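You operate a simulated robot arm through the tools that you are given. There is no shell and no other tool. Be economical: measure what you need, move in short steps, check, and stop when the job is done.

You run a simulated two-armed robot. Do the job below in one go: nothing can be reset, and whatever is moved stays where it is left.

Task
Fetch the black tub and set it on the top of the purple bench. Count the white clips on the top of the teal bench, then put as many of the blue pads from the top of the teal bench on the top of the purple bench. Take the red clamp and leave it on the bottom shelf of the black bench. Put the rubber mallet on the top of the teal bench. Pick up the blue card from the top of the purple bench with one hand, pass it to the other hand and put it on the bottom shelf of the pale green bench. Take the white pad from the top of the purple bench and leave it on the top of the white bench. Take the orange pad and leave it in the shallow green tray. Take the green-edged card on the top of the grey bench and put it away on the top of the purple bench. Take the orange tag and put it on the small red tray. Do these in any order. Set down upright: blue pad, orange pad, green-edged card.

The check looks at the end state, three seconds after you hand in, the way a careful person would. Anything else that was tipped, shoved, dropped, spilled or broken makes it a failure.

Robot
Two 7-joint arms with fingered hands on one trunk, on a base that drives. Base frame: it is fixed to the floor where the robot stands at the start and does not move with it; the origin is under the middle of the robot, x ahead of it, y to its left, z up; the surface under the hand at the start is at about z = 850. Units: mm, degrees, N and s.
The left shoulder is at the start at [59, 174, 1065], the right one opposite. With the tool pointing down near the work surface each hand reaches from about 320 to 740 mm from the robot's upright axis, wherever it stands, measured 20 degrees to its own side. Places, roughly: black tub (13x16x6 cm) [500, 0, 900]; blue card [-1000, 2000, 1000]; blue pad (4x4x5 cm) [400, 500, 900]; blue pad (8x6x8 cm) [300, 500, 900]; blue pad (9x6x6 cm) [600, 400, 900]; bottom shelf of the black bench [400, 2800, 300]; bottom shelf of the pale green bench [-1100, -700, 300]; green-edged card [-6000, -750, 1000]; orange pad (8x6x8 cm) [-800, -600, 900]; orange tag (5x2x11 cm) [-6500, -800, 1000]; red clamp (14x8x2 cm) [500, 1100, 400]; rubber mallet (24x10x5 cm) [300, 2000, 500]; shallow green tray (26x18x5 cm) [400, 3000, 300]; small red tray (15x11x3 cm) [-6500, -600, 900]; top of the purple bench [-1300, 1800, 900]; top of the teal bench [500, 100, 800]; top of the white bench [400, 5500, 900]; white clip (3x2x4 cm) [600, 600, 900]; white clip (6x4x7 cm) [500, 300, 900]; white pad (7x7x3 cm) [-1500, 1700, 900]. Payload 3.8 kg a hand.
Tool frame (each hand has its own): the origin (TCP) lies between the finger pads and is the grasp point; the fingertips stand 26 mm ahead of it; z points along the fingers, y is the line along which they close. Largest opening 132 mm; the body of the gripper starts 73 mm behind the TCP. The gripper is a hand of 3 fingers: y runs from the thumb to the fingers, the wrist lies at [0, 0, -224] in the tool frame, and closing takes about 1.5 s.
Orientation is that of the tool frame in the base frame, as a unit quaternion [x, y, z, w]. With the fingers straight down and closing along the base's y, the tool's x points along the base's -x, its y along +y and its z along -z.

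Tools
- The arms move only by the tool step_arm. It takes "left_increments", "right_increments" or both (then of equal length, played together; a hand with none holds still); each is a list of rows, each an object of numbers (a shift or turn left out is 0, a gripper value left out holds the last): "x", "y", "z": the shift along the tool's x, y, z in units of 40 mm (1.0 is 40 mm); "rx", "ry", "rz": the turn, a rotation vector about the tool's x, y, z in units of 6 degrees (1.0 is 6 degrees). In form: [{"x": .., "y": .., "z": .., "rx": .., "ry": .., "rz": ..}, ...]. A call has 1 to 12 rows; each row shifts and turns the commanded pose from where the row before left it, along the tool's axes as they then stand. "left_claw" and "right_claw" are, for a hand that has rows, the gripper command, from -1 (fully open) to 1 (shut), values between in proportion, set as the call begins (left out, the last holds). A call with a number of a shift or a turn outside -1 to 1 is refused whole. Each row takes 0.2 s and may step no farther than 50 mm and 8.6 degrees from the row before; otherwise, or with a gripper value out of range, the whole call is refused. A pose out of reach is approached as far as the arm can. The call stops where the force on the tool passes 40 N (or 10 N more than at its start, if that is more) or the arm is blocked; 0.2 s more then pass. The fingers move at their own pace (about 108 mm/s each) and stop on an object; they squeeze with about 31 N. The grip force told is the motor's: it shows also when the fingers shut on nothing. Time passes only in rows, and 0.2 s behind the last, so rows that do not move let the fingers close. The reply holds the time, the measured pose of the TCP, the force on the tool along the base axes, the opening and the grip force, in the units named above and with some noise, with the torque about the TCP (base axes, N m) and any sound that the robot's microphone picked up.
- Cameras (640 x 400 px; columns grow to the right, rows downward): "scene" is now at [160.3, -53.6, 991.7]; the picture's right is [-0.64, -0.77, 0.00], its down [0.14, -0.12, -0.98] and it looks along [0.76, -0.63, 0.19] (base axes); focal length 214 px, centre (320, 200). "left" rides on the left gripper at [-62, 3, -92] in its tool frame; the picture's right is [-0.05, -1.00, 0.00], its down [0.83, -0.04, -0.56] and it looks along [0.55, -0.03, 0.83] (tool axes); focal length 230 px, centre (320, 200). "right" rides on the right gripper at [62, 3, -92] in its tool frame; the picture's right is [-0.05, 1.00, 0.00], its down [-0.83, -0.04, -0.56] and it looks along [-0.56, -0.03, 0.83] (tool axes); focal length 230 px, centre (320, 200). There is no depth. A picture from a camera that has moved, and an enlarged one, comes with that camera's place and axes in the base frame and with its lens.
- camera(camera): a new picture of that camera. The clock stands still meanwhile.
- raise_lower(by): slides the trunk up (or, below 0, down) by that many mm; the arms and the scene camera ride with it, the base frame stays. It gives what a move gives, with no picture.
- drive_base(legs): drives the robot by 1 to 6 legs, each [ahead, left, turn to the left] in mm, mm and degrees, along the robot's own axes; the way and the turn of a leg run together, so that a leg with both is an arc; at most 1500 mm and 180 degrees a leg. The arms and the cameras ride along, it lands a little off, and it stops where it bumps. It gives what a move gives.
- finger_targets(finger1, finger2, thumb_bend, hand): sets how far each is bent, from 0 (flat) to 1 (curled in); at 0.3 the hand is open as for a grip, at 0.7 the pads meet at the TCP. One left out holds its place. A second passes; each finger stops where it meets its share of the squeeze, and holds until it gets a number again. A gripper value or a shape takes the hand back. It gives what a move gives, with no picture; readings hold the bend of each and the force on the fingers (four entries, about 0 where the hand has none), thumb and palm.
- set_grasp(shape, hand): the hand has 3 fingers and takes this shape, open, in about a second: jaw (thumb against the fingers, like two jaws); tri (thumb and two fingers); tip (a fingertip pinch); poke (one finger out to press); point (the index stretched); flat (the hand flat); cup (the hand cupped); fist (a fist). The gripper value then closes the fingers along that shape, each until it touches; the sizes above hold for jaw. It gives what a move gives, with no picture.
- head_to(pan, tilt): turns the head with the scene camera to pan (to the left, within 60 degrees either way) and tilt (down, from -29 to 69), counted from straight ahead of the robot. It gives what a move gives.
- zoom(camera, box): a new picture of the part [left, top, right, bottom] of that camera's present view, enlarged. The clock stands still meanwhile.
- finish_job(): hands the job in; it is judged then, once.

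Go step by step. Nothing tells you exact positions but the pictures and the camera data: compare them with the known pose of the tool, close in by small moves and look again before you grip or let go. The budget is 535 turns and 320 pictures, counting those below and the enlarged ones. Unless the task says otherwise, let go and move clear before handing in, and close with one line.

The tools are called as a command line: name --argument value ..., lists and objects as JSON in quotes. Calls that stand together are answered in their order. step_arm: Moves the arms, as the interface text tells. Its arguments: {"type":"object","properties":{"left_increments":{"type":"array"},"left_claw":{"type":"number"},"right_increments":{"type":"array"},"right_claw":{"type":"number"}},"required":[]} The other tools are called the same way: raise_lower (by) slides the trunk up or down; set_grasp (shape, hand) gives the hand a shape; finger_targets (finger1, finger2, thumb_bend, hand) moves the fingers one by one; drive_base (legs) drives the base; head_to (pan, tilt) turns the head that bears the scene camera; camera (camera) takes a picture; zoom (camera, box) takes an enlarged picture of a part of a camera's view; finish_job () hands the job in.

At the start:

```text
clock: 0.0
left_eef_pos: [425.1, 210.1, 1077.2]
left_tool_rot: [0.0, 1.0, 0.0, 0.0]
left_force: [-1.2, 0.7, 0.1]
left_torque: [0.01, -0.02, -0.06]
left_width: 131.9
left_finger_force: 0.0
left_shape: jaw
left_bend: [0.3, 0.3, 0.3]
left_finger forces: [0.0, 0.0, 0.0, 0.0, 0.1, 0.0]
right_eef_pos: [423.9, -117.2, 1137.2]
right_tool_rot: [0.002, 1.0, 0.001, 0.0]
right_force: [0.5, 0.6, -0.2]
right_torque: [0.01, -0.01, -0.02]
right_width: 132.1
right_finger_force: 0.0
right_shape: jaw
right_bend: [0.3, 0.3, 0.3]
right_finger forces: [0.0, 0.1, 0.0, 0.0, 0.1, 0.1]
trunk travel left (down, up): [-375.0, 107.0]
robot x, y, heading: [-1.1, 4.3, -0.3]
head pan, tilt: [-39.7, -10.7]
```

scene: 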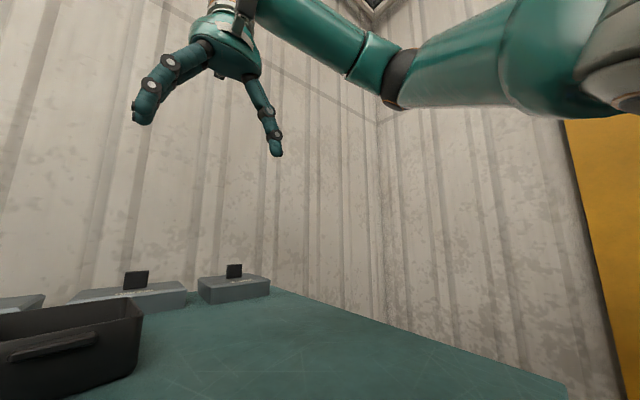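
right: 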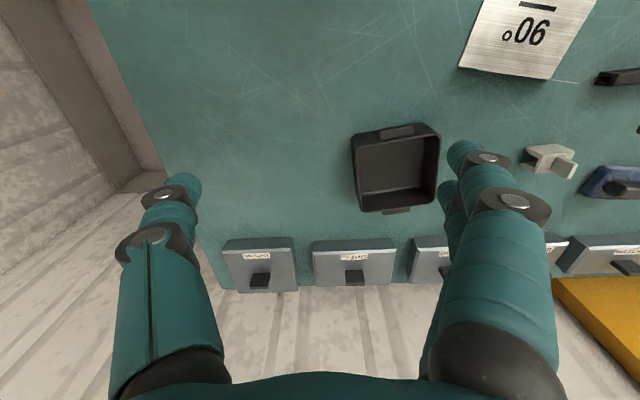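
left: 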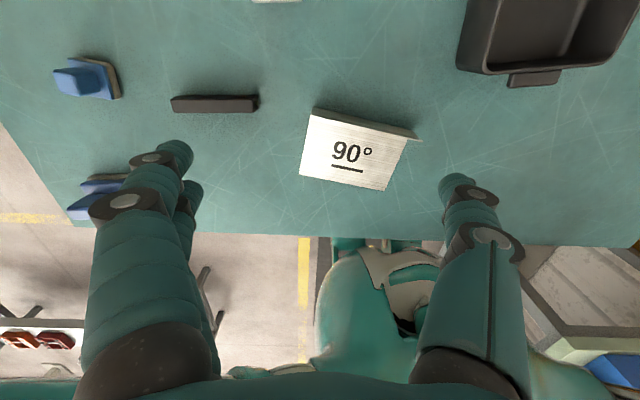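

I see the teal bench in front with the black tub, some blue pads and a sign. First I look over the bench with the head camera.

head_to --pan 35 --tilt 30

camera --camera "scene"

```text
clock: 1.5
left_eef_pos: [426.5, 210.4, 1076.4]
left_tool_rot: [0.0, 1.0, -0.001, -0.001]
left_force: [0.6, 0.4, -0.5]
left_torque: [0.02, -0.02, -0.01]
left_width: 131.8
left_finger_force: 0.2
left_shape: jaw
left_bend: [0.3, 0.3, 0.3]
left_finger forces: [0.0, 0.0, 0.1, 0.1, 0.0, 0.1]
right_eef_pos: [423.3, -116.2, 1137.6]
right_tool_rot: [0.001, 1.0, 0.001, 0.0]
right_force: [1.2, 0.0, 1.3]
right_torque: [0.0, -0.03, -0.01]
right_width: 131.8
right_finger_force: 0.0
right_shape: jaw
right_bend: [0.3, 0.3, 0.3]
right_finger forces: [0.1, 0.0, 0.0, 0.0, 0.0, 0.1]
trunk travel left (down, up): [-375.0, 107.0]
robot x, y, heading: [-1.2, -0.7, 0.0]
head pan, tilt: [35.0, 30.0]
```

```text
316 pictures are left
camera scene: at [169.9, 51.8, 927.1], right [0.57, -0.82, 0.0], down [-0.41, -0.29, -0.87], along [0.71, 0.5, -0.5], focal length 214 px, centre (320, 200)
```

scene: 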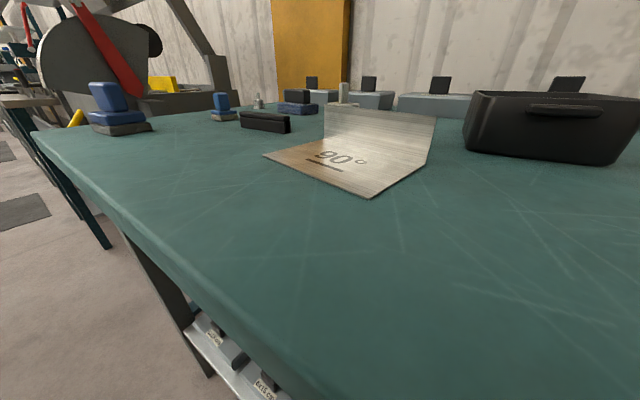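

The head is low over the bench, so I raise the trunk and look again from higher.

raise_lower --by 105

head_to --pan 30 --tilt 25

camera --camera "scene"

camera --camera "left"

```text
clock: 2.8
left_eef_pos: [426.0, 210.4, 1179.6]
left_tool_rot: [0.0, 1.0, 0.0, -0.001]
left_force: [0.2, -0.7, -0.6]
left_torque: [0.02, 0.04, -0.04]
left_width: 131.9
left_finger_force: 0.1
left_shape: jaw
left_bend: [0.3, 0.3, 0.3]
left_finger forces: [0.0, 0.0, 0.0, 0.1, 0.0, 0.1]
right_eef_pos: [425.6, -115.7, 1240.5]
right_tool_rot: [0.001, 1.0, 0.0, -0.002]
right_force: [-0.6, -1.0, -0.2]
right_torque: [0.01, 0.05, -0.03]
right_width: 131.6
right_finger_force: 0.0
right_shape: jaw
right_bend: [0.3, 0.3, 0.3]
right_finger forces: [0.0, 0.0, 0.0, 0.0, 0.0, 0.0]
trunk travel left (down, up): [-480.0, 2.0]
robot x, y, heading: [-1.5, 1.6, 0.1]
head pan, tilt: [35.0, 30.0]
```

```text
clock: 3.5
left_eef_pos: [425.6, 210.4, 1181.9]
left_tool_rot: [0.0, 1.0, 0.0, 0.001]
left_force: [-0.1, -0.2, -0.1]
left_torque: [-0.03, -0.02, 0.02]
left_width: 131.9
left_finger_force: 0.1
left_shape: jaw
left_bend: [0.3, 0.3, 0.3]
left_finger forces: [0.0, 0.0, 0.0, 0.1, 0.0, 0.0]
right_eef_pos: [423.8, -115.4, 1241.8]
right_tool_rot: [0.001, 1.0, 0.001, 0.0]
right_force: [0.0, -0.5, -0.5]
right_torque: [0.0, 0.01, -0.02]
right_width: 131.8
right_finger_force: 0.1
right_shape: jaw
right_bend: [0.3, 0.3, 0.3]
right_finger forces: [0.0, 0.1, 0.0, 0.0, 0.0, 0.1]
trunk travel left (down, up): [-480.0, 2.0]
robot x, y, heading: [-1.4, 0.4, 0.0]
head pan, tilt: [30.0, 25.0]
```

```text
315 pictures are left
camera scene: at [189.1, 46.1, 1073.4], right [0.5, -0.87, 0.0], down [-0.37, -0.21, -0.91], along [0.78, 0.45, -0.42], focal length 214 px, centre (320, 200)
```

scene: 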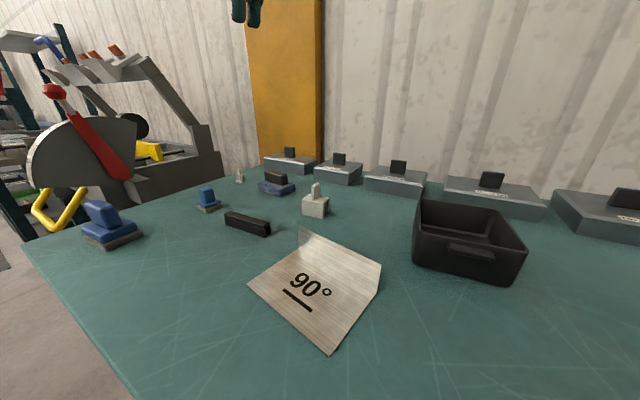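

```text
314 pictures are left
camera left: at [486.0, 214.5, 1273.9], right [0.05, -1.0, 0.0], down [-0.83, -0.04, 0.56], along [-0.55, -0.03, -0.83], focal length 230 px, centre (320, 200)
```

left: 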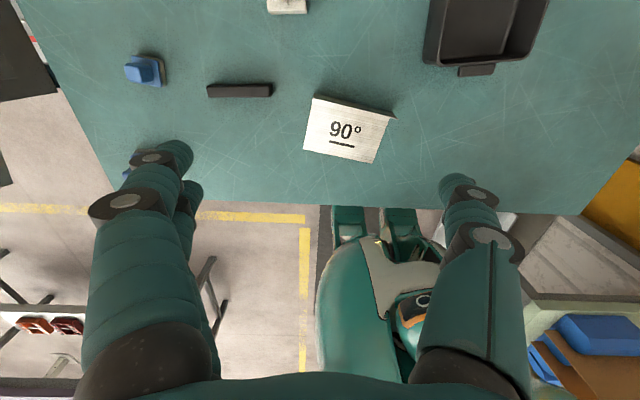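

I zoom in to count the white clips and identify the blue pads.

zoom --camera "scene" --box '[180, 140, 360, 252]'

zoom --camera "scene" --box '[40, 140, 200, 260]'

```text
3.56 times, centred on (270, 196) of scene
camera zoom: at [189.1, 46.1, 1073.4], right [0.5, -0.87, 0.0], down [-0.37, -0.21, -0.91], along [0.78, 0.45, -0.42], focal length 763 px, centre (498, 214)
```

zoom: 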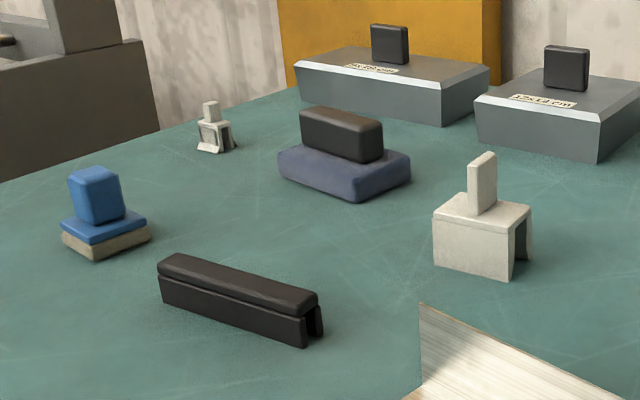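

```text
3.33 times, centred on (120, 200) of scene
camera zoom: at [189.1, 46.1, 1073.4], right [0.5, -0.87, 0.0], down [-0.37, -0.21, -0.91], along [0.78, 0.45, -0.42], focal length 715 px, centre (987, 200)
```

zoom: 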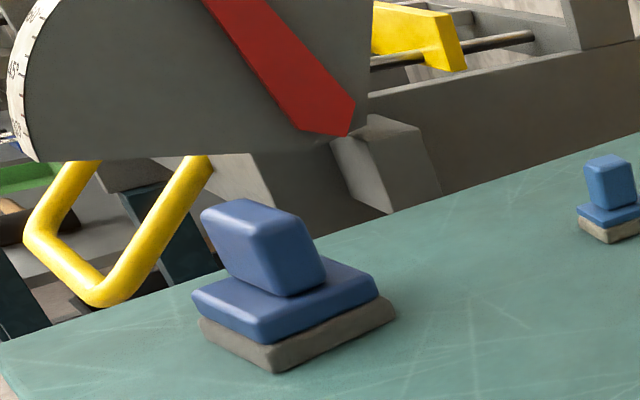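

I count two white clips so far, and see three blue pads. I lower the trunk again and bring the hands over the big pad (left) and the tub (right) to look closely.

raise_lower --by -80

step_arm --left_increments '[{"y": 1}, {"y": 1}, {"y": 1}, {"y": 1}, {"y": 1}, {"y": 1}, {"y": 1}]' --right_increments '[{"y": 0.35}, {"y": 0.35}, {"y": 0.35}, {"y": 0.35}, {"y": 0.35}, {"y": 0.35}, {"y": 0.35}]'

camera --camera "left"

camera --camera "right"

```text
clock: 4.7
left_eef_pos: [424.7, 209.8, 1101.6]
left_tool_rot: [0.0, 1.0, -0.001, 0.001]
left_force: [-0.3, -0.5, 0.1]
left_torque: [-0.02, -0.01, -0.04]
left_width: 131.9
left_finger_force: 0.1
left_shape: jaw
left_bend: [0.3, 0.3, 0.3]
left_finger forces: [0.0, 0.0, 0.1, 0.0, 0.1, 0.0]
right_eef_pos: [424.4, -116.3, 1162.9]
right_tool_rot: [0.001, 1.0, 0.001, 0.001]
right_force: [-0.5, 0.5, -0.7]
right_torque: [0.04, -0.02, 0.0]
right_width: 132.0
right_finger_force: 0.0
right_shape: jaw
right_bend: [0.3, 0.3, 0.3]
right_finger forces: [0.0, 0.0, 0.1, 0.1, 0.1, 0.1]
trunk travel left (down, up): [-400.0, 82.0]
robot x, y, heading: [-0.1, 3.9, 0.0]
head pan, tilt: [30.0, 25.0]
```

```text
clock: 6.3
left_eef_pos: [424.6, 492.8, 1101.4]
left_tool_rot: [0.001, 1.0, 0.0, -0.001]
left_force: [-0.8, -0.6, -0.4]
left_torque: [-0.03, 0.02, 0.02]
left_width: 132.2
left_finger_force: 0.0
left_shape: jaw
left_bend: [0.3, 0.3, 0.3]
left_finger forces: [0.1, 0.0, 0.0, 0.0, 0.1, 0.0]
right_eef_pos: [423.5, -16.3, 1161.5]
right_tool_rot: [0.001, 1.0, 0.001, 0.001]
right_force: [0.3, 0.3, -0.3]
right_torque: [-0.02, 0.02, 0.02]
right_width: 132.0
right_finger_force: 0.0
right_shape: jaw
right_bend: [0.3, 0.3, 0.3]
right_finger forces: [0.0, 0.1, 0.0, 0.0, 0.0, 0.0]
trunk travel left (down, up): [-400.0, 82.0]
robot x, y, heading: [1.2, -1.2, 0.1]
head pan, tilt: [30.0, 25.0]
```

```text
311 pictures are left
camera left: at [485.5, 496.4, 1194.2], right [0.05, -1.0, 0.0], down [-0.83, -0.04, 0.56], along [-0.55, -0.03, -0.83], focal length 230 px, centre (320, 200)
```

left: 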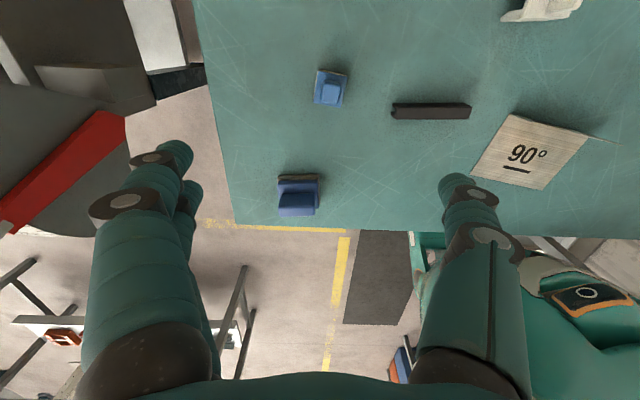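

```text
310 pictures are left
camera right: at [361.2, -13.6, 1253.7], right [0.05, 1.0, 0.0], down [0.83, -0.04, 0.56], along [0.56, -0.03, -0.83], focal length 230 px, centre (320, 200)
```

right: 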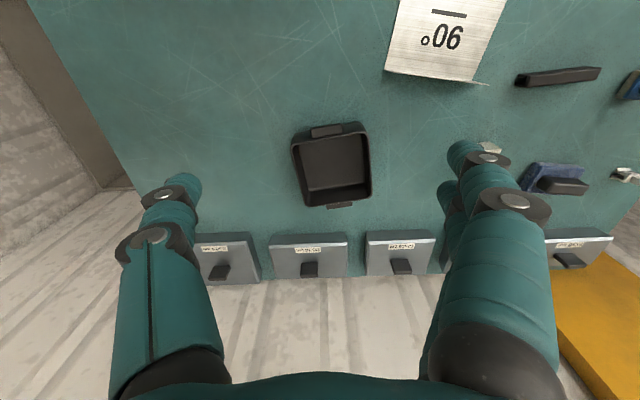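

I zoom on the pad and the tub to get their orientation.

zoom --camera "left" --box '[240, 50, 400, 250]'

zoom --camera "right" --box '[250, 80, 410, 230]'

```text
2.00 times, centred on (320, 150) of left
camera zoom: at [485.5, 496.4, 1194.2], right [0.05, -1.0, 0.0], down [-0.83, -0.04, 0.56], along [-0.55, -0.03, -0.83], focal length 460 px, centre (320, 300)
```

zoom: 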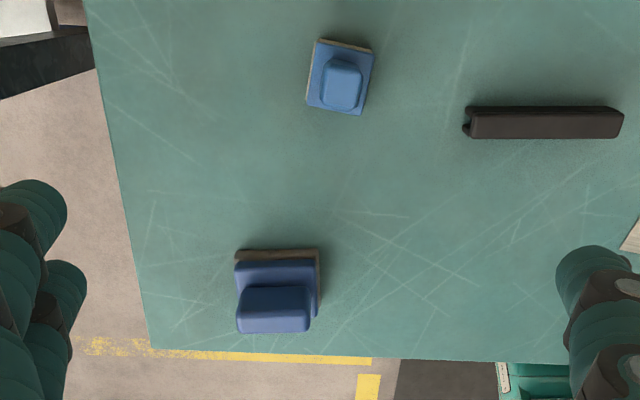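

```text
2.67 times, centred on (330, 155) of right
camera zoom: at [361.2, -13.6, 1253.7], right [0.05, 1.0, 0.0], down [0.83, -0.04, 0.56], along [0.56, -0.03, -0.83], focal length 614 px, centre (293, 320)
```

zoom: 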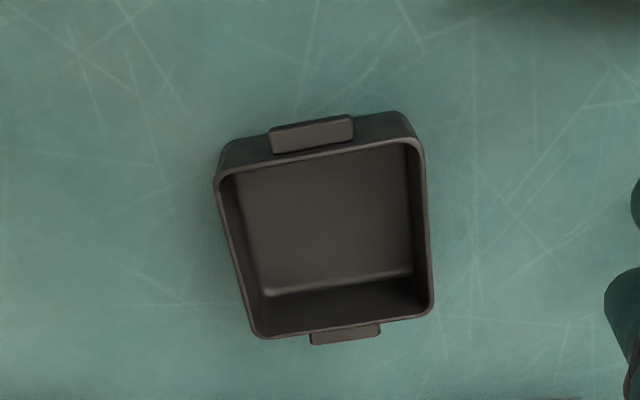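

The knob of the pad is thin along x, so I turn the left hand 90° and go closer; right hand stays for now.

step_arm --left_increments '[{"rz": 1}, {"rz": 1}, {"rz": 1}, {"rz": 1}, {"rz": 1}, {"rz": 1}, {"rz": 1}, {"rz": 1}, {"rz": 1}, {"rz": 1}, {"rz": 1}, {"rz": 1}]'

step_arm --left_increments '[{"rz": 1}, {"rz": 1}, {"rz": 1}, {"y": -0.9, "z": 0.4}, {"y": -0.9, "z": 0.4}, {"y": -0.9, "z": 0.4}, {"z": 0.5}]'

camera --camera "left"

```text
clock: 8.9
left_eef_pos: [425.4, 490.2, 1102.5]
left_tool_rot: [0.589, 0.808, 0.0, 0.0]
left_force: [0.0, 0.6, -0.3]
left_torque: [0.01, 0.02, -0.03]
left_width: 131.8
left_finger_force: 0.1
left_shape: jaw
left_bend: [0.3, 0.3, 0.3]
left_finger forces: [0.0, 0.0, 0.0, 0.0, 0.0, 0.1]
right_eef_pos: [424.0, -17.2, 1161.1]
right_tool_rot: [0.001, 1.0, 0.001, 0.001]
right_force: [0.9, -0.5, 0.4]
right_torque: [0.02, 0.02, 0.0]
right_width: 131.7
right_finger_force: 0.0
right_shape: jaw
right_bend: [0.3, 0.3, 0.3]
right_finger forces: [0.0, 0.0, 0.1, 0.0, 0.0, 0.0]
trunk travel left (down, up): [-400.0, 82.0]
robot x, y, heading: [1.4, -0.8, -0.1]
head pan, tilt: [30.0, 25.0]
```

```text
clock: 10.5
left_eef_pos: [317.6, 491.0, 1033.5]
left_tool_rot: [0.708, 0.707, 0.0, 0.0]
left_force: [0.2, -0.2, -0.4]
left_torque: [0.0, 0.03, -0.03]
left_width: 131.8
left_finger_force: 0.1
left_shape: jaw
left_bend: [0.3, 0.3, 0.3]
left_finger forces: [0.1, 0.1, 0.0, 0.1, 0.0, 0.0]
right_eef_pos: [425.0, -18.6, 1161.3]
right_tool_rot: [0.001, 1.0, 0.0, -0.001]
right_force: [-0.7, 0.2, -0.6]
right_torque: [-0.01, 0.0, 0.05]
right_width: 132.1
right_finger_force: 0.0
right_shape: jaw
right_bend: [0.3, 0.3, 0.3]
right_finger forces: [0.0, 0.0, 0.1, 0.1, 0.0, 0.1]
trunk travel left (down, up): [-400.0, 82.0]
robot x, y, heading: [-1.8, -2.2, -0.2]
head pan, tilt: [30.0, 25.0]
```

```text
307 pictures are left
camera left: at [319.6, 429.7, 1124.9], right [-1.0, -0.05, 0.0], down [-0.04, 0.83, 0.55], along [-0.03, 0.55, -0.83], focal length 230 px, centre (320, 200)
```

left: 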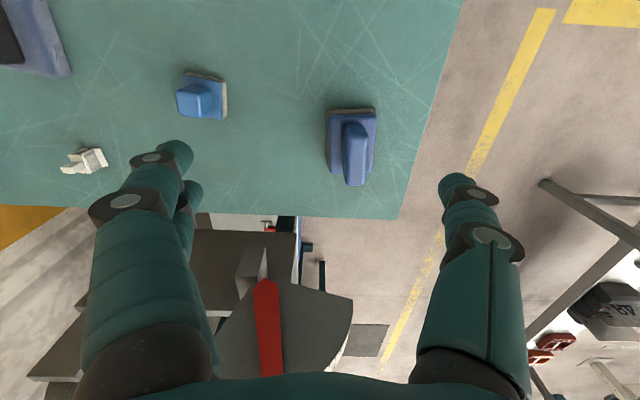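

I move above the knob at about (279, 513) and partly descend.

step_arm --left_increments '[{"y": -0.5, "x": 0.3, "z": 0.2}, {"y": -0.46, "x": 0.25, "z": 0.2}, {"z": 0.7}, {"z": 0.7}]'

camera --camera "left"

```text
clock: 11.5
left_eef_pos: [280.2, 512.0, 962.2]
left_tool_rot: [0.707, 0.707, -0.001, 0.0]
left_force: [0.1, -0.9, 0.5]
left_torque: [-0.01, 0.01, 0.03]
left_width: 131.8
left_finger_force: 0.0
left_shape: jaw
left_bend: [0.3, 0.3, 0.3]
left_finger forces: [0.1, 0.1, 0.0, 0.0, 0.0, 0.0]
right_eef_pos: [425.0, -17.8, 1161.8]
right_tool_rot: [0.001, 1.0, 0.001, 0.0]
right_force: [-0.2, 0.3, -0.3]
right_torque: [0.01, -0.01, -0.01]
right_width: 131.8
right_finger_force: 0.1
right_shape: jaw
right_bend: [0.3, 0.3, 0.3]
right_finger forces: [0.1, 0.0, 0.1, 0.0, 0.1, 0.1]
trunk travel left (down, up): [-400.0, 82.0]
robot x, y, heading: [-3.3, 0.1, -0.1]
head pan, tilt: [30.0, 25.0]
```

```text
306 pictures are left
camera left: at [281.2, 451.4, 1054.1], right [-1.0, -0.05, 0.0], down [-0.04, 0.83, 0.55], along [-0.03, 0.55, -0.83], focal length 230 px, centre (320, 200)
```

left: 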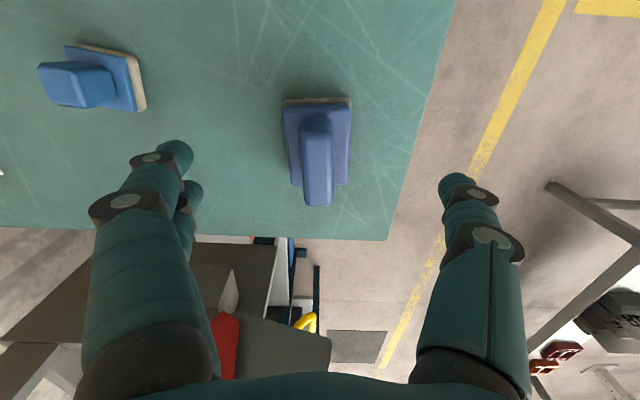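

The knob is aligned under the hand; I descend and close.

step_arm --left_increments '[{"z": 0.5}, {"z": 0.5}, {"z": 0.4}]'

step_arm --left_increments '[{}, {}, {}, {}, {}, {}, {}, {}]' --left_claw 1

camera --camera "left"

```text
clock: 12.3
left_eef_pos: [279.2, 512.6, 905.4]
left_tool_rot: [0.707, 0.707, 0.0, 0.001]
left_force: [0.5, -0.4, 0.0]
left_torque: [-0.05, -0.01, 0.0]
left_width: 131.8
left_finger_force: 0.0
left_shape: jaw
left_bend: [0.3, 0.3, 0.3]
left_finger forces: [0.0, 0.1, 0.0, 0.1, 0.0, 0.0]
right_eef_pos: [424.5, -19.6, 1160.6]
right_tool_rot: [0.0, 1.0, 0.001, -0.001]
right_force: [0.8, -0.8, -0.3]
right_torque: [0.0, 0.0, -0.01]
right_width: 132.0
right_finger_force: 0.0
right_shape: jaw
right_bend: [0.3, 0.3, 0.3]
right_finger forces: [0.0, 0.1, 0.0, 0.0, 0.0, 0.0]
trunk travel left (down, up): [-400.0, 82.0]
robot x, y, heading: [-1.7, 1.5, 0.0]
head pan, tilt: [30.0, 25.0]
```

```text
clock: 14.1
left_eef_pos: [279.4, 511.6, 905.0]
left_tool_rot: [0.707, 0.708, 0.0, -0.001]
left_force: [0.0, -0.1, 3.0]
left_torque: [0.07, -0.05, 0.09]
left_width: 32.3
left_finger_force: 30.7
left_shape: jaw
left_bend: [0.74, 0.74, 0.7]
left_finger forces: [13.0, 13.3, 0.0, 0.1, 25.4, 0.0]
right_eef_pos: [424.2, -18.0, 1161.5]
right_tool_rot: [0.001, 1.0, 0.001, 0.001]
right_force: [-0.5, -0.3, -0.3]
right_torque: [0.02, 0.02, 0.01]
right_width: 132.1
right_finger_force: 0.1
right_shape: jaw
right_bend: [0.3, 0.3, 0.3]
right_finger forces: [0.0, 0.0, 0.0, 0.1, 0.0, 0.0]
trunk travel left (down, up): [-400.0, 82.0]
robot x, y, heading: [-0.2, 1.8, -0.1]
head pan, tilt: [30.0, 25.0]
```

```text
305 pictures are left
camera left: at [281.4, 451.4, 998.5], right [-1.0, -0.05, 0.0], down [-0.04, 0.83, 0.56], along [-0.03, 0.55, -0.83], focal length 230 px, centre (320, 200)
```

left: 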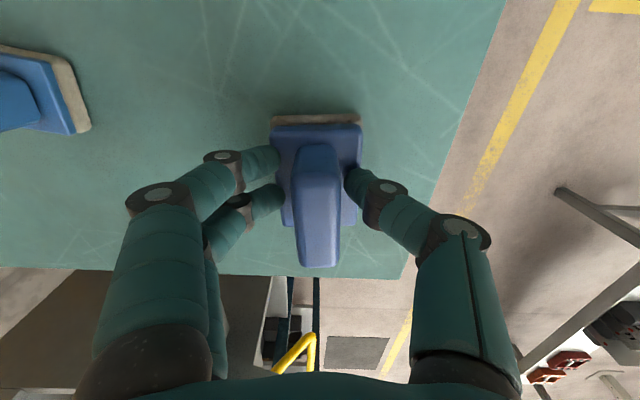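

The pad is held well. I lift it, and move the right hand over the right-hand wall of the tub at about (551, -59).

step_arm --left_increments '[{"z": -0.8}, {"z": -0.8}, {"z": -0.8}, {"z": -0.8}, {"z": -0.8}, {}]' --right_increments '[{"x": -0.64, "y": -0.2, "z": 0.7}, {"x": -0.64, "y": -0.2, "z": 0.7}, {"x": -0.64, "y": -0.2, "z": 0.7}, {"x": -0.64, "y": -0.2, "z": 0.7}, {"x": -0.64, "y": -0.2, "z": 0.7, "rz": -0.6}, {"rz": -0.65, "z": 0.5}]'

camera --camera "right"

```text
clock: 15.5
left_eef_pos: [279.3, 512.8, 1063.8]
left_tool_rot: [0.707, 0.707, 0.0, 0.001]
left_force: [0.3, 0.3, -1.3]
left_torque: [-0.01, -0.01, -0.01]
left_width: 32.5
left_finger_force: 31.2
left_shape: jaw
left_bend: [0.74, 0.73, 0.7]
left_finger forces: [12.7, 13.0, 0.1, 0.1, 25.3, 0.1]
right_eef_pos: [551.1, -57.2, 1002.1]
right_tool_rot: [-0.065, 0.998, 0.001, 0.001]
right_force: [0.2, -0.4, 0.0]
right_torque: [0.01, 0.0, 0.01]
right_width: 132.0
right_finger_force: 0.1
right_shape: jaw
right_bend: [0.3, 0.3, 0.3]
right_finger forces: [0.0, 0.1, 0.1, 0.0, 0.1, 0.0]
trunk travel left (down, up): [-400.0, 82.0]
robot x, y, heading: [-2.4, 1.4, -0.1]
head pan, tilt: [30.0, 25.0]
```

```text
304 pictures are left
camera right: at [489.1, -62.5, 1094.2], right [-0.08, 1.0, 0.0], down [0.83, 0.07, 0.56], along [0.55, 0.05, -0.83], focal length 230 px, centre (320, 200)
```

right: 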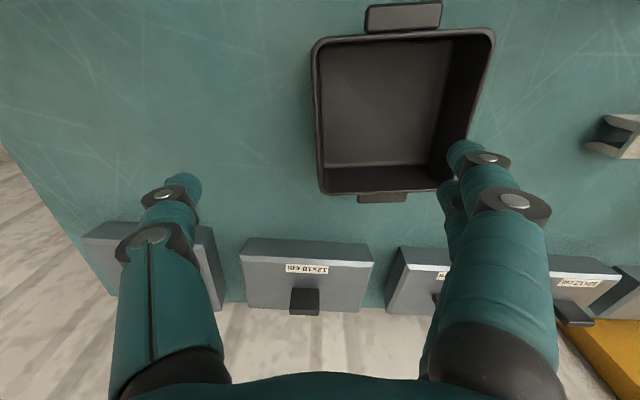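

The wall lies right under the TCP. I descend so the wall is between thumb and fingers.

step_arm --right_increments '[{"x": 0.1, "z": 0.7}, {"z": 0.7}, {"z": 0.7}, {"z": 0.7}]'

camera --camera "right"

```text
clock: 16.5
left_eef_pos: [279.7, 512.0, 1064.8]
left_tool_rot: [0.707, 0.707, 0.0, 0.0]
left_force: [-0.2, 0.3, -0.8]
left_torque: [-0.04, 0.02, -0.01]
left_width: 32.1
left_finger_force: 30.8
left_shape: jaw
left_bend: [0.74, 0.73, 0.7]
left_finger forces: [12.7, 13.0, 0.0, 0.1, 25.2, 0.1]
right_eef_pos: [548.2, -58.0, 889.2]
right_tool_rot: [-0.065, 0.998, 0.001, 0.001]
right_force: [-1.1, -0.3, 1.4]
right_torque: [-0.01, -0.02, 0.02]
right_width: 132.0
right_finger_force: 0.0
right_shape: jaw
right_bend: [0.3, 0.3, 0.3]
right_finger forces: [0.0, 0.0, 0.0, 0.0, 0.1, 0.0]
trunk travel left (down, up): [-400.0, 82.0]
robot x, y, heading: [-0.9, -0.3, 0.0]
head pan, tilt: [30.0, 25.0]
```

```text
303 pictures are left
camera right: at [485.2, -62.8, 981.0], right [-0.08, 1.0, 0.0], down [0.83, 0.06, 0.56], along [0.55, 0.04, -0.83], focal length 230 px, centre (320, 200)
```

right: 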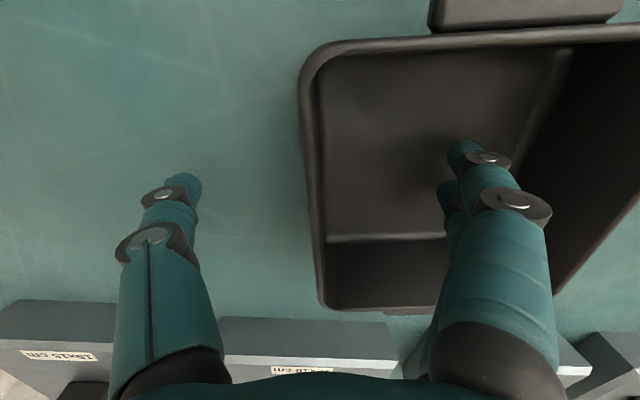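

Thumb outside, fingers inside. I close on the wall.

step_arm --right_increments '[{}, {}, {}, {}, {}, {}, {}, {}]' --right_claw 1

step_arm --right_increments '[{"z": -0.4}, {"z": -0.4}, {"z": -0.4}, {"z": -0.4}]'

camera --camera "right"

```text
clock: 18.3
left_eef_pos: [279.2, 512.9, 1064.5]
left_tool_rot: [0.707, 0.707, 0.0, 0.0]
left_force: [0.3, 0.5, -1.0]
left_torque: [0.0, -0.02, 0.01]
left_width: 32.2
left_finger_force: 30.5
left_shape: jaw
left_bend: [0.74, 0.73, 0.7]
left_finger forces: [12.7, 13.0, 0.0, 0.0, 25.3, 0.0]
right_eef_pos: [548.1, -58.0, 888.0]
right_tool_rot: [-0.065, 0.998, 0.002, 0.001]
right_force: [0.1, -0.1, -0.6]
right_torque: [0.03, -0.02, 0.0]
right_width: 0.2
right_finger_force: 31.0
right_shape: jaw
right_bend: [0.7, 0.7, 0.7]
right_finger forces: [13.8, 13.9, 0.1, 0.0, 27.2, 0.0]
trunk travel left (down, up): [-400.0, 82.0]
robot x, y, heading: [2.5, -0.9, -0.2]
head pan, tilt: [30.0, 25.0]
```

```text
clock: 19.3
left_eef_pos: [279.2, 513.4, 1065.2]
left_tool_rot: [0.707, 0.707, 0.0, 0.0]
left_force: [0.0, 0.8, -1.0]
left_torque: [0.01, 0.01, -0.01]
left_width: 32.1
left_finger_force: 30.8
left_shape: jaw
left_bend: [0.74, 0.73, 0.7]
left_finger forces: [12.7, 13.0, 0.0, 0.0, 25.3, 0.0]
right_eef_pos: [547.7, -58.6, 953.4]
right_tool_rot: [-0.064, 0.998, 0.0, 0.0]
right_force: [0.5, -0.7, -0.4]
right_torque: [-0.04, -0.02, 0.01]
right_width: 0.0
right_finger_force: 30.5
right_shape: jaw
right_bend: [0.69, 0.69, 0.71]
right_finger forces: [14.9, 14.8, 0.0, 0.0, 29.4, 0.0]
trunk travel left (down, up): [-400.0, 82.0]
robot x, y, heading: [1.0, 1.1, 0.1]
head pan, tilt: [30.0, 25.0]
```

```text
302 pictures are left
camera right: at [485.4, -63.1, 1046.3], right [-0.08, 1.0, 0.0], down [0.83, 0.06, 0.56], along [0.55, 0.04, -0.83], focal length 230 px, centre (320, 200)
```

right: 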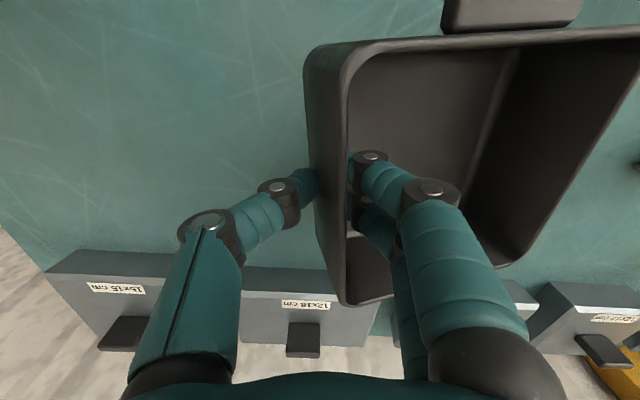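

Both hold. I lift the tub higher, draw the hands nearer, then back off and turn toward the purple bench to look.

step_arm --left_increments '[{"z": -0.5, "x": -0.8}, {"z": -0.5, "x": -0.8}, {"z": -0.5, "x": -0.8}, {"x": -0.8}, {"x": -0.8}]' --right_increments '[{"z": -0.8, "x": 0.5, "y": -0.6}, {"z": -0.8, "x": 0.5, "y": -0.6}, {"z": -0.8, "x": 0.5, "y": -0.6}, {"z": -0.8, "x": 0.5, "y": -0.6}, {"z": -0.6, "x": 0.5, "y": -0.6}]'

drive_base --legs '[[-350, 0, 0], [0, 0, 90]]'

head_to --pan 25 --tilt 10

camera --camera "scene"

```text
clock: 20.5
left_eef_pos: [279.7, 351.6, 1124.1]
left_tool_rot: [0.706, 0.708, 0.0, 0.0]
left_force: [0.3, 0.2, -1.2]
left_torque: [0.0, 0.0, -0.02]
left_width: 32.0
left_finger_force: 30.7
left_shape: jaw
left_bend: [0.74, 0.74, 0.7]
left_finger forces: [12.6, 12.9, 0.1, 0.1, 25.2, 0.1]
right_eef_pos: [462.6, -192.5, 1105.9]
right_tool_rot: [-0.066, 0.998, 0.001, 0.0]
right_force: [-0.3, 0.0, -2.0]
right_torque: [-0.02, 0.02, 0.01]
right_width: 0.0
right_finger_force: 31.2
right_shape: jaw
right_bend: [0.69, 0.69, 0.71]
right_finger forces: [15.0, 14.9, 0.0, 0.0, 29.5, 0.1]
trunk travel left (down, up): [-400.0, 82.0]
robot x, y, heading: [2.9, -1.1, -0.0]
head pan, tilt: [30.0, 25.0]
```

```text
clock: 26.6
left_eef_pos: [-703.1, 277.7, 1124.3]
left_tool_rot: [-0.004, 1.0, 0.001, 0.0]
left_force: [0.6, -0.3, -0.7]
left_torque: [0.01, 0.0, 0.04]
left_width: 32.1
left_finger_force: 31.1
left_shape: jaw
left_bend: [0.74, 0.74, 0.7]
left_finger forces: [12.4, 12.8, 0.0, 0.0, 25.0, 0.0]
right_eef_pos: [-160.2, 464.6, 1104.6]
right_tool_rot: [0.754, -0.656, 0.0, 0.001]
right_force: [-0.5, -0.3, -0.2]
right_torque: [0.02, -0.09, -0.02]
right_width: 0.0
right_finger_force: 30.8
right_shape: jaw
right_bend: [0.69, 0.69, 0.71]
right_finger forces: [14.8, 14.8, 0.0, 0.0, 29.2, 0.0]
trunk travel left (down, up): [-400.0, 82.0]
robot x, y, heading: [-345.2, -1.4, 90.4]
head pan, tilt: [30.0, 25.0]
```

```text
clock: 27.3
left_eef_pos: [-702.1, 277.0, 1124.3]
left_tool_rot: [-0.004, 1.0, 0.0, 0.0]
left_force: [0.6, -0.5, -0.9]
left_torque: [0.0, -0.04, -0.05]
left_width: 31.7
left_finger_force: 31.1
left_shape: jaw
left_bend: [0.74, 0.74, 0.7]
left_finger forces: [12.5, 12.8, 0.1, 0.1, 25.1, 0.0]
right_eef_pos: [-160.7, 465.2, 1105.9]
right_tool_rot: [0.754, -0.657, 0.0, 0.001]
right_force: [0.3, -0.4, -1.1]
right_torque: [-0.01, -0.08, 0.0]
right_width: 0.0
right_finger_force: 31.6
right_shape: jaw
right_bend: [0.69, 0.69, 0.71]
right_finger forces: [14.8, 14.8, 0.1, 0.0, 29.1, 0.0]
trunk travel left (down, up): [-400.0, 82.0]
robot x, y, heading: [-349.2, 1.6, 90.5]
head pan, tilt: [25.0, 10.0]
```

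```text
301 pictures are left
camera scene: at [-387.4, 182.9, 988.9], right [0.9, 0.43, 0.0], down [0.07, -0.16, -0.98], along [-0.42, 0.89, -0.17], focal length 214 px, centre (320, 200)
```

scene: 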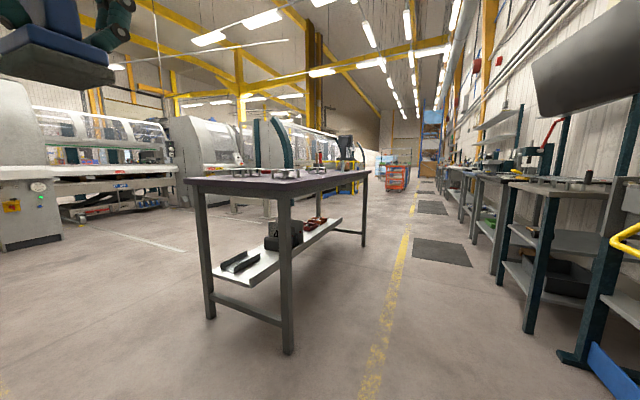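

The purple bench spans roughly x -1560..-970, y 1000..2670. I drive alongside it and face it.

drive_base --legs '[[1500, 0, 0], [250, 0, 0], [0, 0, 90]]'

raise_lower --by 80

head_to --pan 0 --tilt 25

camera --camera "scene"

```text
clock: 40.0
left_eef_pos: [-644.4, 1396.0, 1123.8]
left_tool_rot: [0.712, -0.702, 0.001, 0.0]
left_force: [0.4, -0.1, -1.0]
left_torque: [-0.01, 0.01, 0.03]
left_width: 31.6
left_finger_force: 31.4
left_shape: jaw
left_bend: [0.74, 0.74, 0.7]
left_finger forces: [12.4, 12.7, 0.0, 0.1, 25.1, 0.1]
right_eef_pos: [-835.1, 1938.5, 1105.8]
right_tool_rot: [0.997, 0.072, 0.0, 0.0]
right_force: [0.3, 0.3, -1.2]
right_torque: [0.05, -0.01, -0.02]
right_width: 0.0
right_finger_force: 31.0
right_shape: jaw
right_bend: [0.69, 0.69, 0.71]
right_finger forces: [14.7, 14.8, 0.0, 0.0, 29.0, 0.1]
trunk travel left (down, up): [-400.0, 82.0]
robot x, y, heading: [-366.1, 1754.5, -179.3]
head pan, tilt: [25.0, 10.0]
```

```text
clock: 41.2
left_eef_pos: [-644.0, 1398.2, 1203.6]
left_tool_rot: [0.712, -0.702, 0.002, -0.001]
left_force: [0.0, 1.1, -1.2]
left_torque: [0.01, -0.02, 0.0]
left_width: 31.5
left_finger_force: 31.1
left_shape: jaw
left_bend: [0.74, 0.74, 0.7]
left_finger forces: [12.4, 12.7, 0.0, 0.0, 25.0, 0.0]
right_eef_pos: [-834.4, 1937.6, 1185.6]
right_tool_rot: [0.997, 0.072, 0.0, 0.001]
right_force: [0.2, -0.2, -0.5]
right_torque: [0.05, 0.0, -0.01]
right_width: 0.0
right_finger_force: 30.7
right_shape: jaw
right_bend: [0.69, 0.69, 0.71]
right_finger forces: [14.6, 14.7, 0.0, 0.0, 29.1, 0.0]
trunk travel left (down, up): [-480.0, 2.0]
robot x, y, heading: [-364.7, 1753.3, -179.1]
head pan, tilt: [25.0, 10.0]
```

```text
clock: 42.1
left_eef_pos: [-643.9, 1396.6, 1205.2]
left_tool_rot: [0.712, -0.702, 0.0, 0.0]
left_force: [0.5, -0.5, -0.9]
left_torque: [-0.01, 0.03, 0.0]
left_width: 31.5
left_finger_force: 30.9
left_shape: jaw
left_bend: [0.74, 0.74, 0.7]
left_finger forces: [12.3, 12.7, 0.0, 0.0, 25.0, 0.0]
right_eef_pos: [-833.0, 1937.3, 1185.1]
right_tool_rot: [0.997, 0.072, -0.001, 0.001]
right_force: [-0.1, -0.6, -1.5]
right_torque: [0.07, 0.01, 0.03]
right_width: 0.4
right_finger_force: 30.5
right_shape: jaw
right_bend: [0.69, 0.69, 0.71]
right_finger forces: [14.7, 14.7, 0.0, 0.0, 29.1, 0.0]
trunk travel left (down, up): [-480.0, 2.0]
robot x, y, heading: [-367.4, 1751.3, -179.0]
head pan, tilt: [0.0, 25.0]
```

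```text
300 pictures are left
camera scene: at [-568.1, 1750.0, 1073.5], right [-0.02, 1.0, 0.0], down [0.42, 0.01, -0.91], along [-0.91, -0.01, -0.42], focal length 214 px, centre (320, 200)
```

scene: 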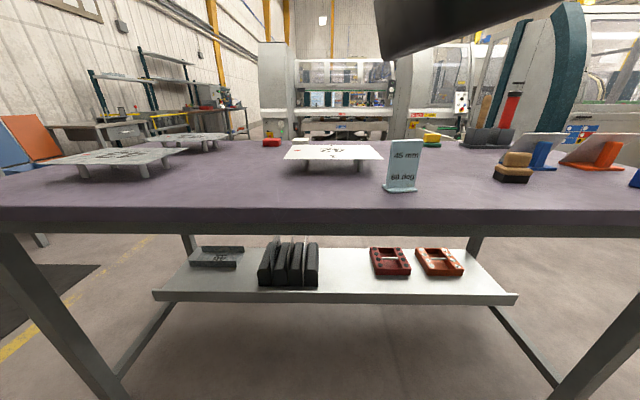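

I zoom over the bench to identify the objects.

zoom --camera "scene" --box '[0, 110, 320, 220]'

zoom --camera "scene" --box '[240, 110, 450, 220]'

zoom --camera "scene" --box '[400, 110, 640, 220]'

```text
2.00 times, centred on (160, 165) of scene
camera zoom: at [-568.1, 1750.0, 1073.5], right [-0.02, 1.0, 0.0], down [0.42, 0.01, -0.91], along [-0.91, -0.01, -0.42], focal length 429 px, centre (640, 270)
```

zoom: 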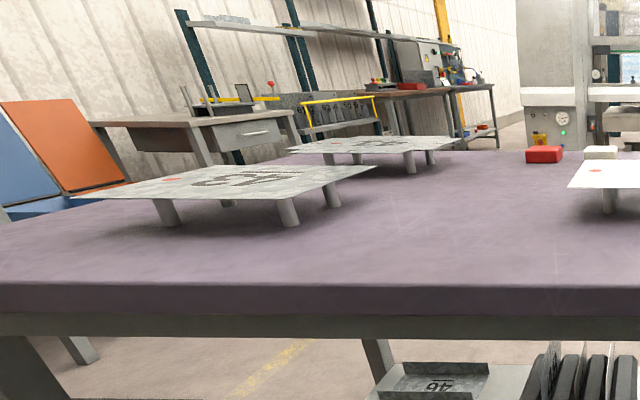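

```text
3.05 times, centred on (345, 165) of scene
camera zoom: at [-568.1, 1750.0, 1073.5], right [-0.02, 1.0, 0.0], down [0.42, 0.01, -0.91], along [-0.91, -0.01, -0.42], focal length 654 px, centre (244, 307)
```

zoom: 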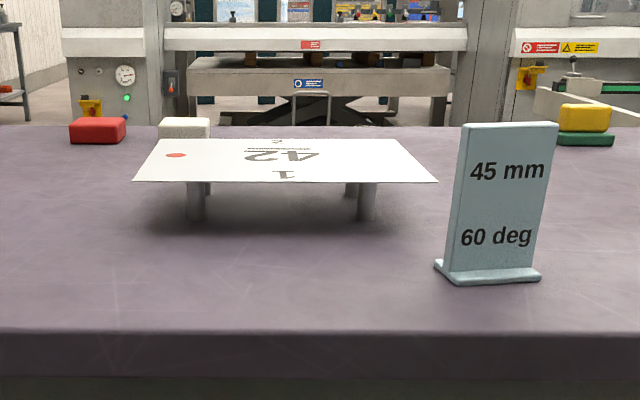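

```text
2.67 times, centred on (520, 165) of scene
camera zoom: at [-568.1, 1750.0, 1073.5], right [-0.02, 1.0, 0.0], down [0.42, 0.01, -0.91], along [-0.91, -0.01, -0.42], focal length 572 px, centre (-213, 293)
```

zoom: 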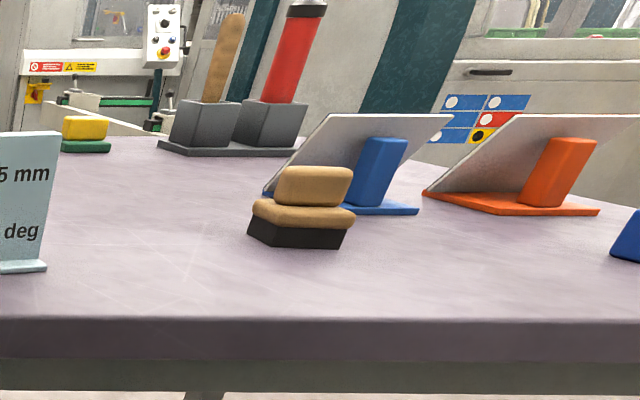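

Free space lies between the "45" plate and the "42" plate, about y 1300–1640. I drive in front of it.

drive_base --legs '[[0, 250, 0], [290, 0, -1]]'

head_to --pan 0 --tilt 40

camera --camera "scene"

```text
clock: 46.5
left_eef_pos: [-932.0, 1149.9, 1206.2]
left_tool_rot: [0.708, -0.706, 0.0, 0.0]
left_force: [-0.6, -0.1, -1.0]
left_torque: [-0.01, 0.02, 0.04]
left_width: 31.6
left_finger_force: 31.4
left_shape: jaw
left_bend: [0.74, 0.74, 0.7]
left_finger forces: [12.4, 12.8, 0.1, 0.0, 25.0, 0.0]
right_eef_pos: [-1113.3, 1692.7, 1186.1]
right_tool_rot: [0.998, 0.065, -0.001, 0.001]
right_force: [0.0, -1.0, -0.5]
right_torque: [0.05, 0.01, -0.04]
right_width: 0.0
right_finger_force: 31.1
right_shape: jaw
right_bend: [0.69, 0.69, 0.71]
right_finger forces: [14.7, 14.7, 0.0, 0.1, 29.1, 0.1]
trunk travel left (down, up): [-480.0, 2.0]
robot x, y, heading: [-653.0, 1501.3, -180.0]
head pan, tilt: [0.0, 25.0]
```

```text
clock: 47.2
left_eef_pos: [-932.1, 1149.2, 1204.5]
left_tool_rot: [0.707, -0.707, 0.001, 0.0]
left_force: [0.1, 0.3, -0.7]
left_torque: [0.02, -0.02, 0.0]
left_width: 31.7
left_finger_force: 31.1
left_shape: jaw
left_bend: [0.74, 0.74, 0.7]
left_finger forces: [12.3, 12.8, 0.0, 0.0, 25.0, 0.1]
right_eef_pos: [-1114.8, 1694.1, 1186.7]
right_tool_rot: [0.998, 0.065, -0.001, 0.001]
right_force: [-0.5, -0.5, -1.8]
right_torque: [0.08, 0.03, -0.03]
right_width: 0.2
right_finger_force: 31.4
right_shape: jaw
right_bend: [0.69, 0.69, 0.71]
right_finger forces: [14.7, 14.7, 0.1, 0.0, 29.1, 0.0]
trunk travel left (down, up): [-480.0, 2.0]
robot x, y, heading: [-649.2, 1500.1, -179.9]
head pan, tilt: [0.0, 40.0]
```

```text
296 pictures are left
camera scene: at [-843.9, 1502.0, 1050.2], right [0.0, 1.0, 0.0], down [0.64, 0.0, -0.77], along [-0.77, 0.0, -0.64], focal length 214 px, centre (320, 200)
```

scene: 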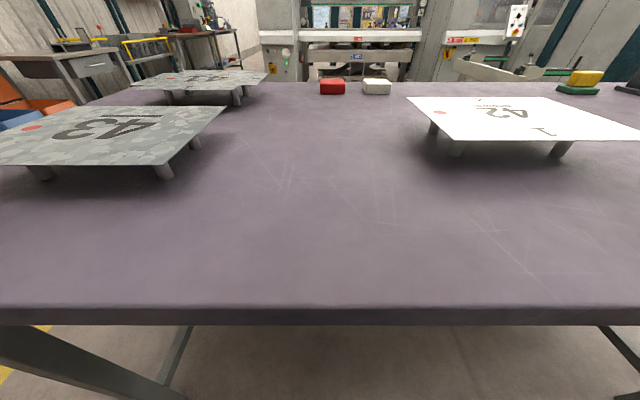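

Ample space. I bring the tub to about y 1490, x -1160 and lower it near the surface.

step_arm --right_increments '[{"x": -0.4, "y": 0.85}, {"x": -0.4, "y": 0.85}, {"x": -0.4, "y": 0.85}, {"x": -0.4, "y": 0.85}, {"z": 0.8}, {"z": 0.8}, {"z": 0.8}, {"z": 0.8}, {"z": 0.8}, {"z": 0.5}]'

camera --camera "scene"

```text
clock: 49.4
left_eef_pos: [-932.8, 1150.2, 1205.1]
left_tool_rot: [0.707, -0.707, 0.0, 0.0]
left_force: [-0.2, -0.6, -0.4]
left_torque: [0.02, -0.01, 0.02]
left_width: 31.7
left_finger_force: 30.5
left_shape: jaw
left_bend: [0.74, 0.74, 0.7]
left_finger forces: [12.3, 12.9, 0.0, 0.0, 25.0, 0.0]
right_eef_pos: [-1160.7, 1550.1, 1006.6]
right_tool_rot: [0.998, 0.065, -0.001, 0.001]
right_force: [0.1, -0.4, -0.5]
right_torque: [0.05, -0.02, -0.03]
right_width: 0.0
right_finger_force: 31.2
right_shape: jaw
right_bend: [0.69, 0.69, 0.71]
right_finger forces: [14.8, 15.0, 0.0, 0.0, 29.5, 0.0]
trunk travel left (down, up): [-480.0, 2.0]
robot x, y, heading: [-654.0, 1503.2, -179.7]
head pan, tilt: [0.0, 40.0]
```

```text
295 pictures are left
camera scene: at [-844.0, 1502.1, 1050.1], right [0.0, 1.0, 0.0], down [0.64, 0.0, -0.77], along [-0.77, 0.0, -0.64], focal length 214 px, centre (320, 200)
```

scene: 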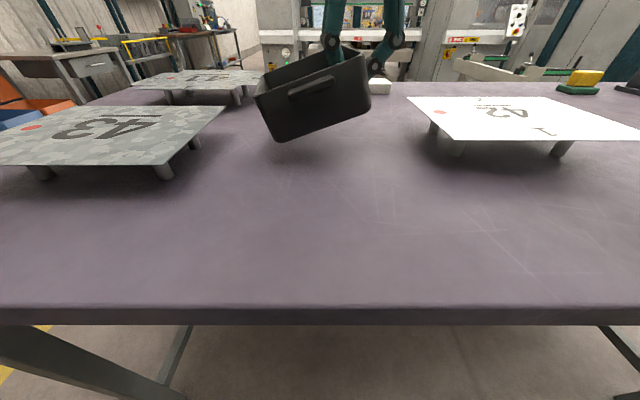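

The tub hangs tilted about 17°; I roll the wrist to level it.

step_arm --right_increments '[{"rx": -0.9}, {"rx": -0.9}, {"rx": -0.9}]'

camera --camera "scene"

```text
clock: 50.2
left_eef_pos: [-931.1, 1150.3, 1205.0]
left_tool_rot: [0.707, -0.707, 0.0, 0.0]
left_force: [0.4, -0.2, -0.6]
left_torque: [0.04, -0.01, -0.02]
left_width: 31.5
left_finger_force: 30.6
left_shape: jaw
left_bend: [0.74, 0.74, 0.7]
left_finger forces: [12.3, 12.8, 0.1, 0.1, 25.1, 0.0]
right_eef_pos: [-1159.9, 1550.6, 1005.8]
right_tool_rot: [0.988, 0.065, 0.008, 0.142]
right_force: [-0.5, 0.9, -1.0]
right_torque: [0.07, 0.0, -0.01]
right_width: 0.1
right_finger_force: 30.6
right_shape: jaw
right_bend: [0.69, 0.69, 0.71]
right_finger forces: [15.0, 14.9, 0.0, 0.0, 29.6, 0.0]
trunk travel left (down, up): [-480.0, 2.0]
robot x, y, heading: [-654.1, 1505.7, -180.0]
head pan, tilt: [0.0, 40.0]
```

```text
294 pictures are left
camera scene: at [-843.9, 1502.4, 1050.1], right [0.0, 1.0, 0.0], down [0.64, 0.0, -0.77], along [-0.77, 0.0, -0.64], focal length 214 px, centre (320, 200)
```

scene: 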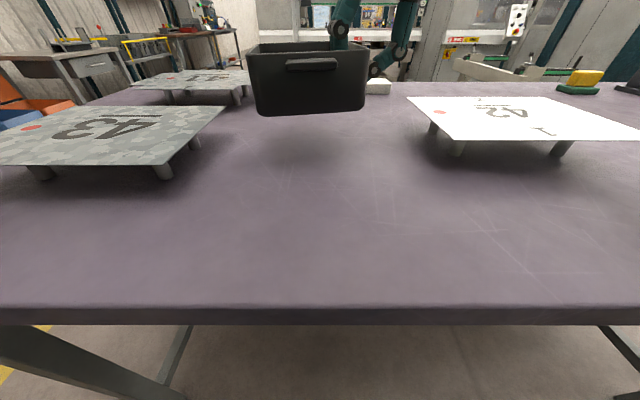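

Level. I lower it straight down in base frame, gently.

step_arm --right_increments '[{"z": 0.48, "y": -0.138}, {"z": 0.48, "y": -0.138}, {"z": 0.24, "y": -0.07}, {"z": 0.12, "y": -0.035}]'

camera --camera "scene"

```text
clock: 51.2
left_eef_pos: [-931.5, 1148.3, 1204.7]
left_tool_rot: [0.708, -0.706, -0.001, 0.001]
left_force: [0.3, -0.3, -1.1]
left_torque: [0.0, 0.05, 0.01]
left_width: 31.6
left_finger_force: 31.0
left_shape: jaw
left_bend: [0.74, 0.74, 0.7]
left_finger forces: [12.4, 12.8, 0.1, 0.0, 25.0, 0.0]
right_eef_pos: [-1160.5, 1549.7, 950.9]
right_tool_rot: [0.988, 0.065, 0.008, 0.142]
right_force: [0.6, -0.1, -0.5]
right_torque: [0.05, 0.03, 0.01]
right_width: 0.1
right_finger_force: 30.8
right_shape: jaw
right_bend: [0.69, 0.69, 0.71]
right_finger forces: [14.9, 14.9, 0.1, 0.1, 29.7, 0.0]
trunk travel left (down, up): [-480.0, 2.0]
robot x, y, heading: [-654.4, 1502.1, -179.9]
head pan, tilt: [0.0, 40.0]
```

```text
293 pictures are left
camera scene: at [-843.9, 1502.1, 1050.1], right [0.0, 1.0, 0.0], down [0.64, 0.0, -0.77], along [-0.77, 0.0, -0.64], focal length 214 px, centre (320, 200)
```

scene: 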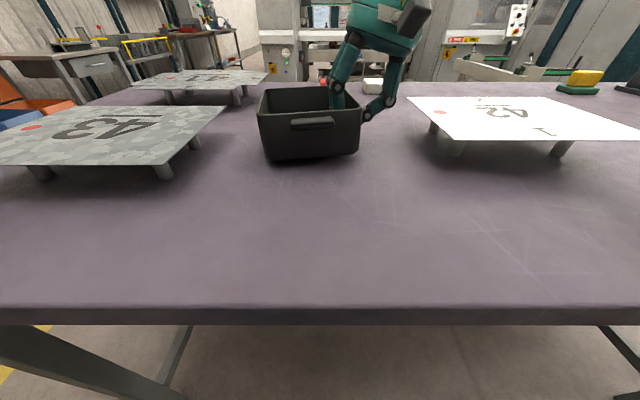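

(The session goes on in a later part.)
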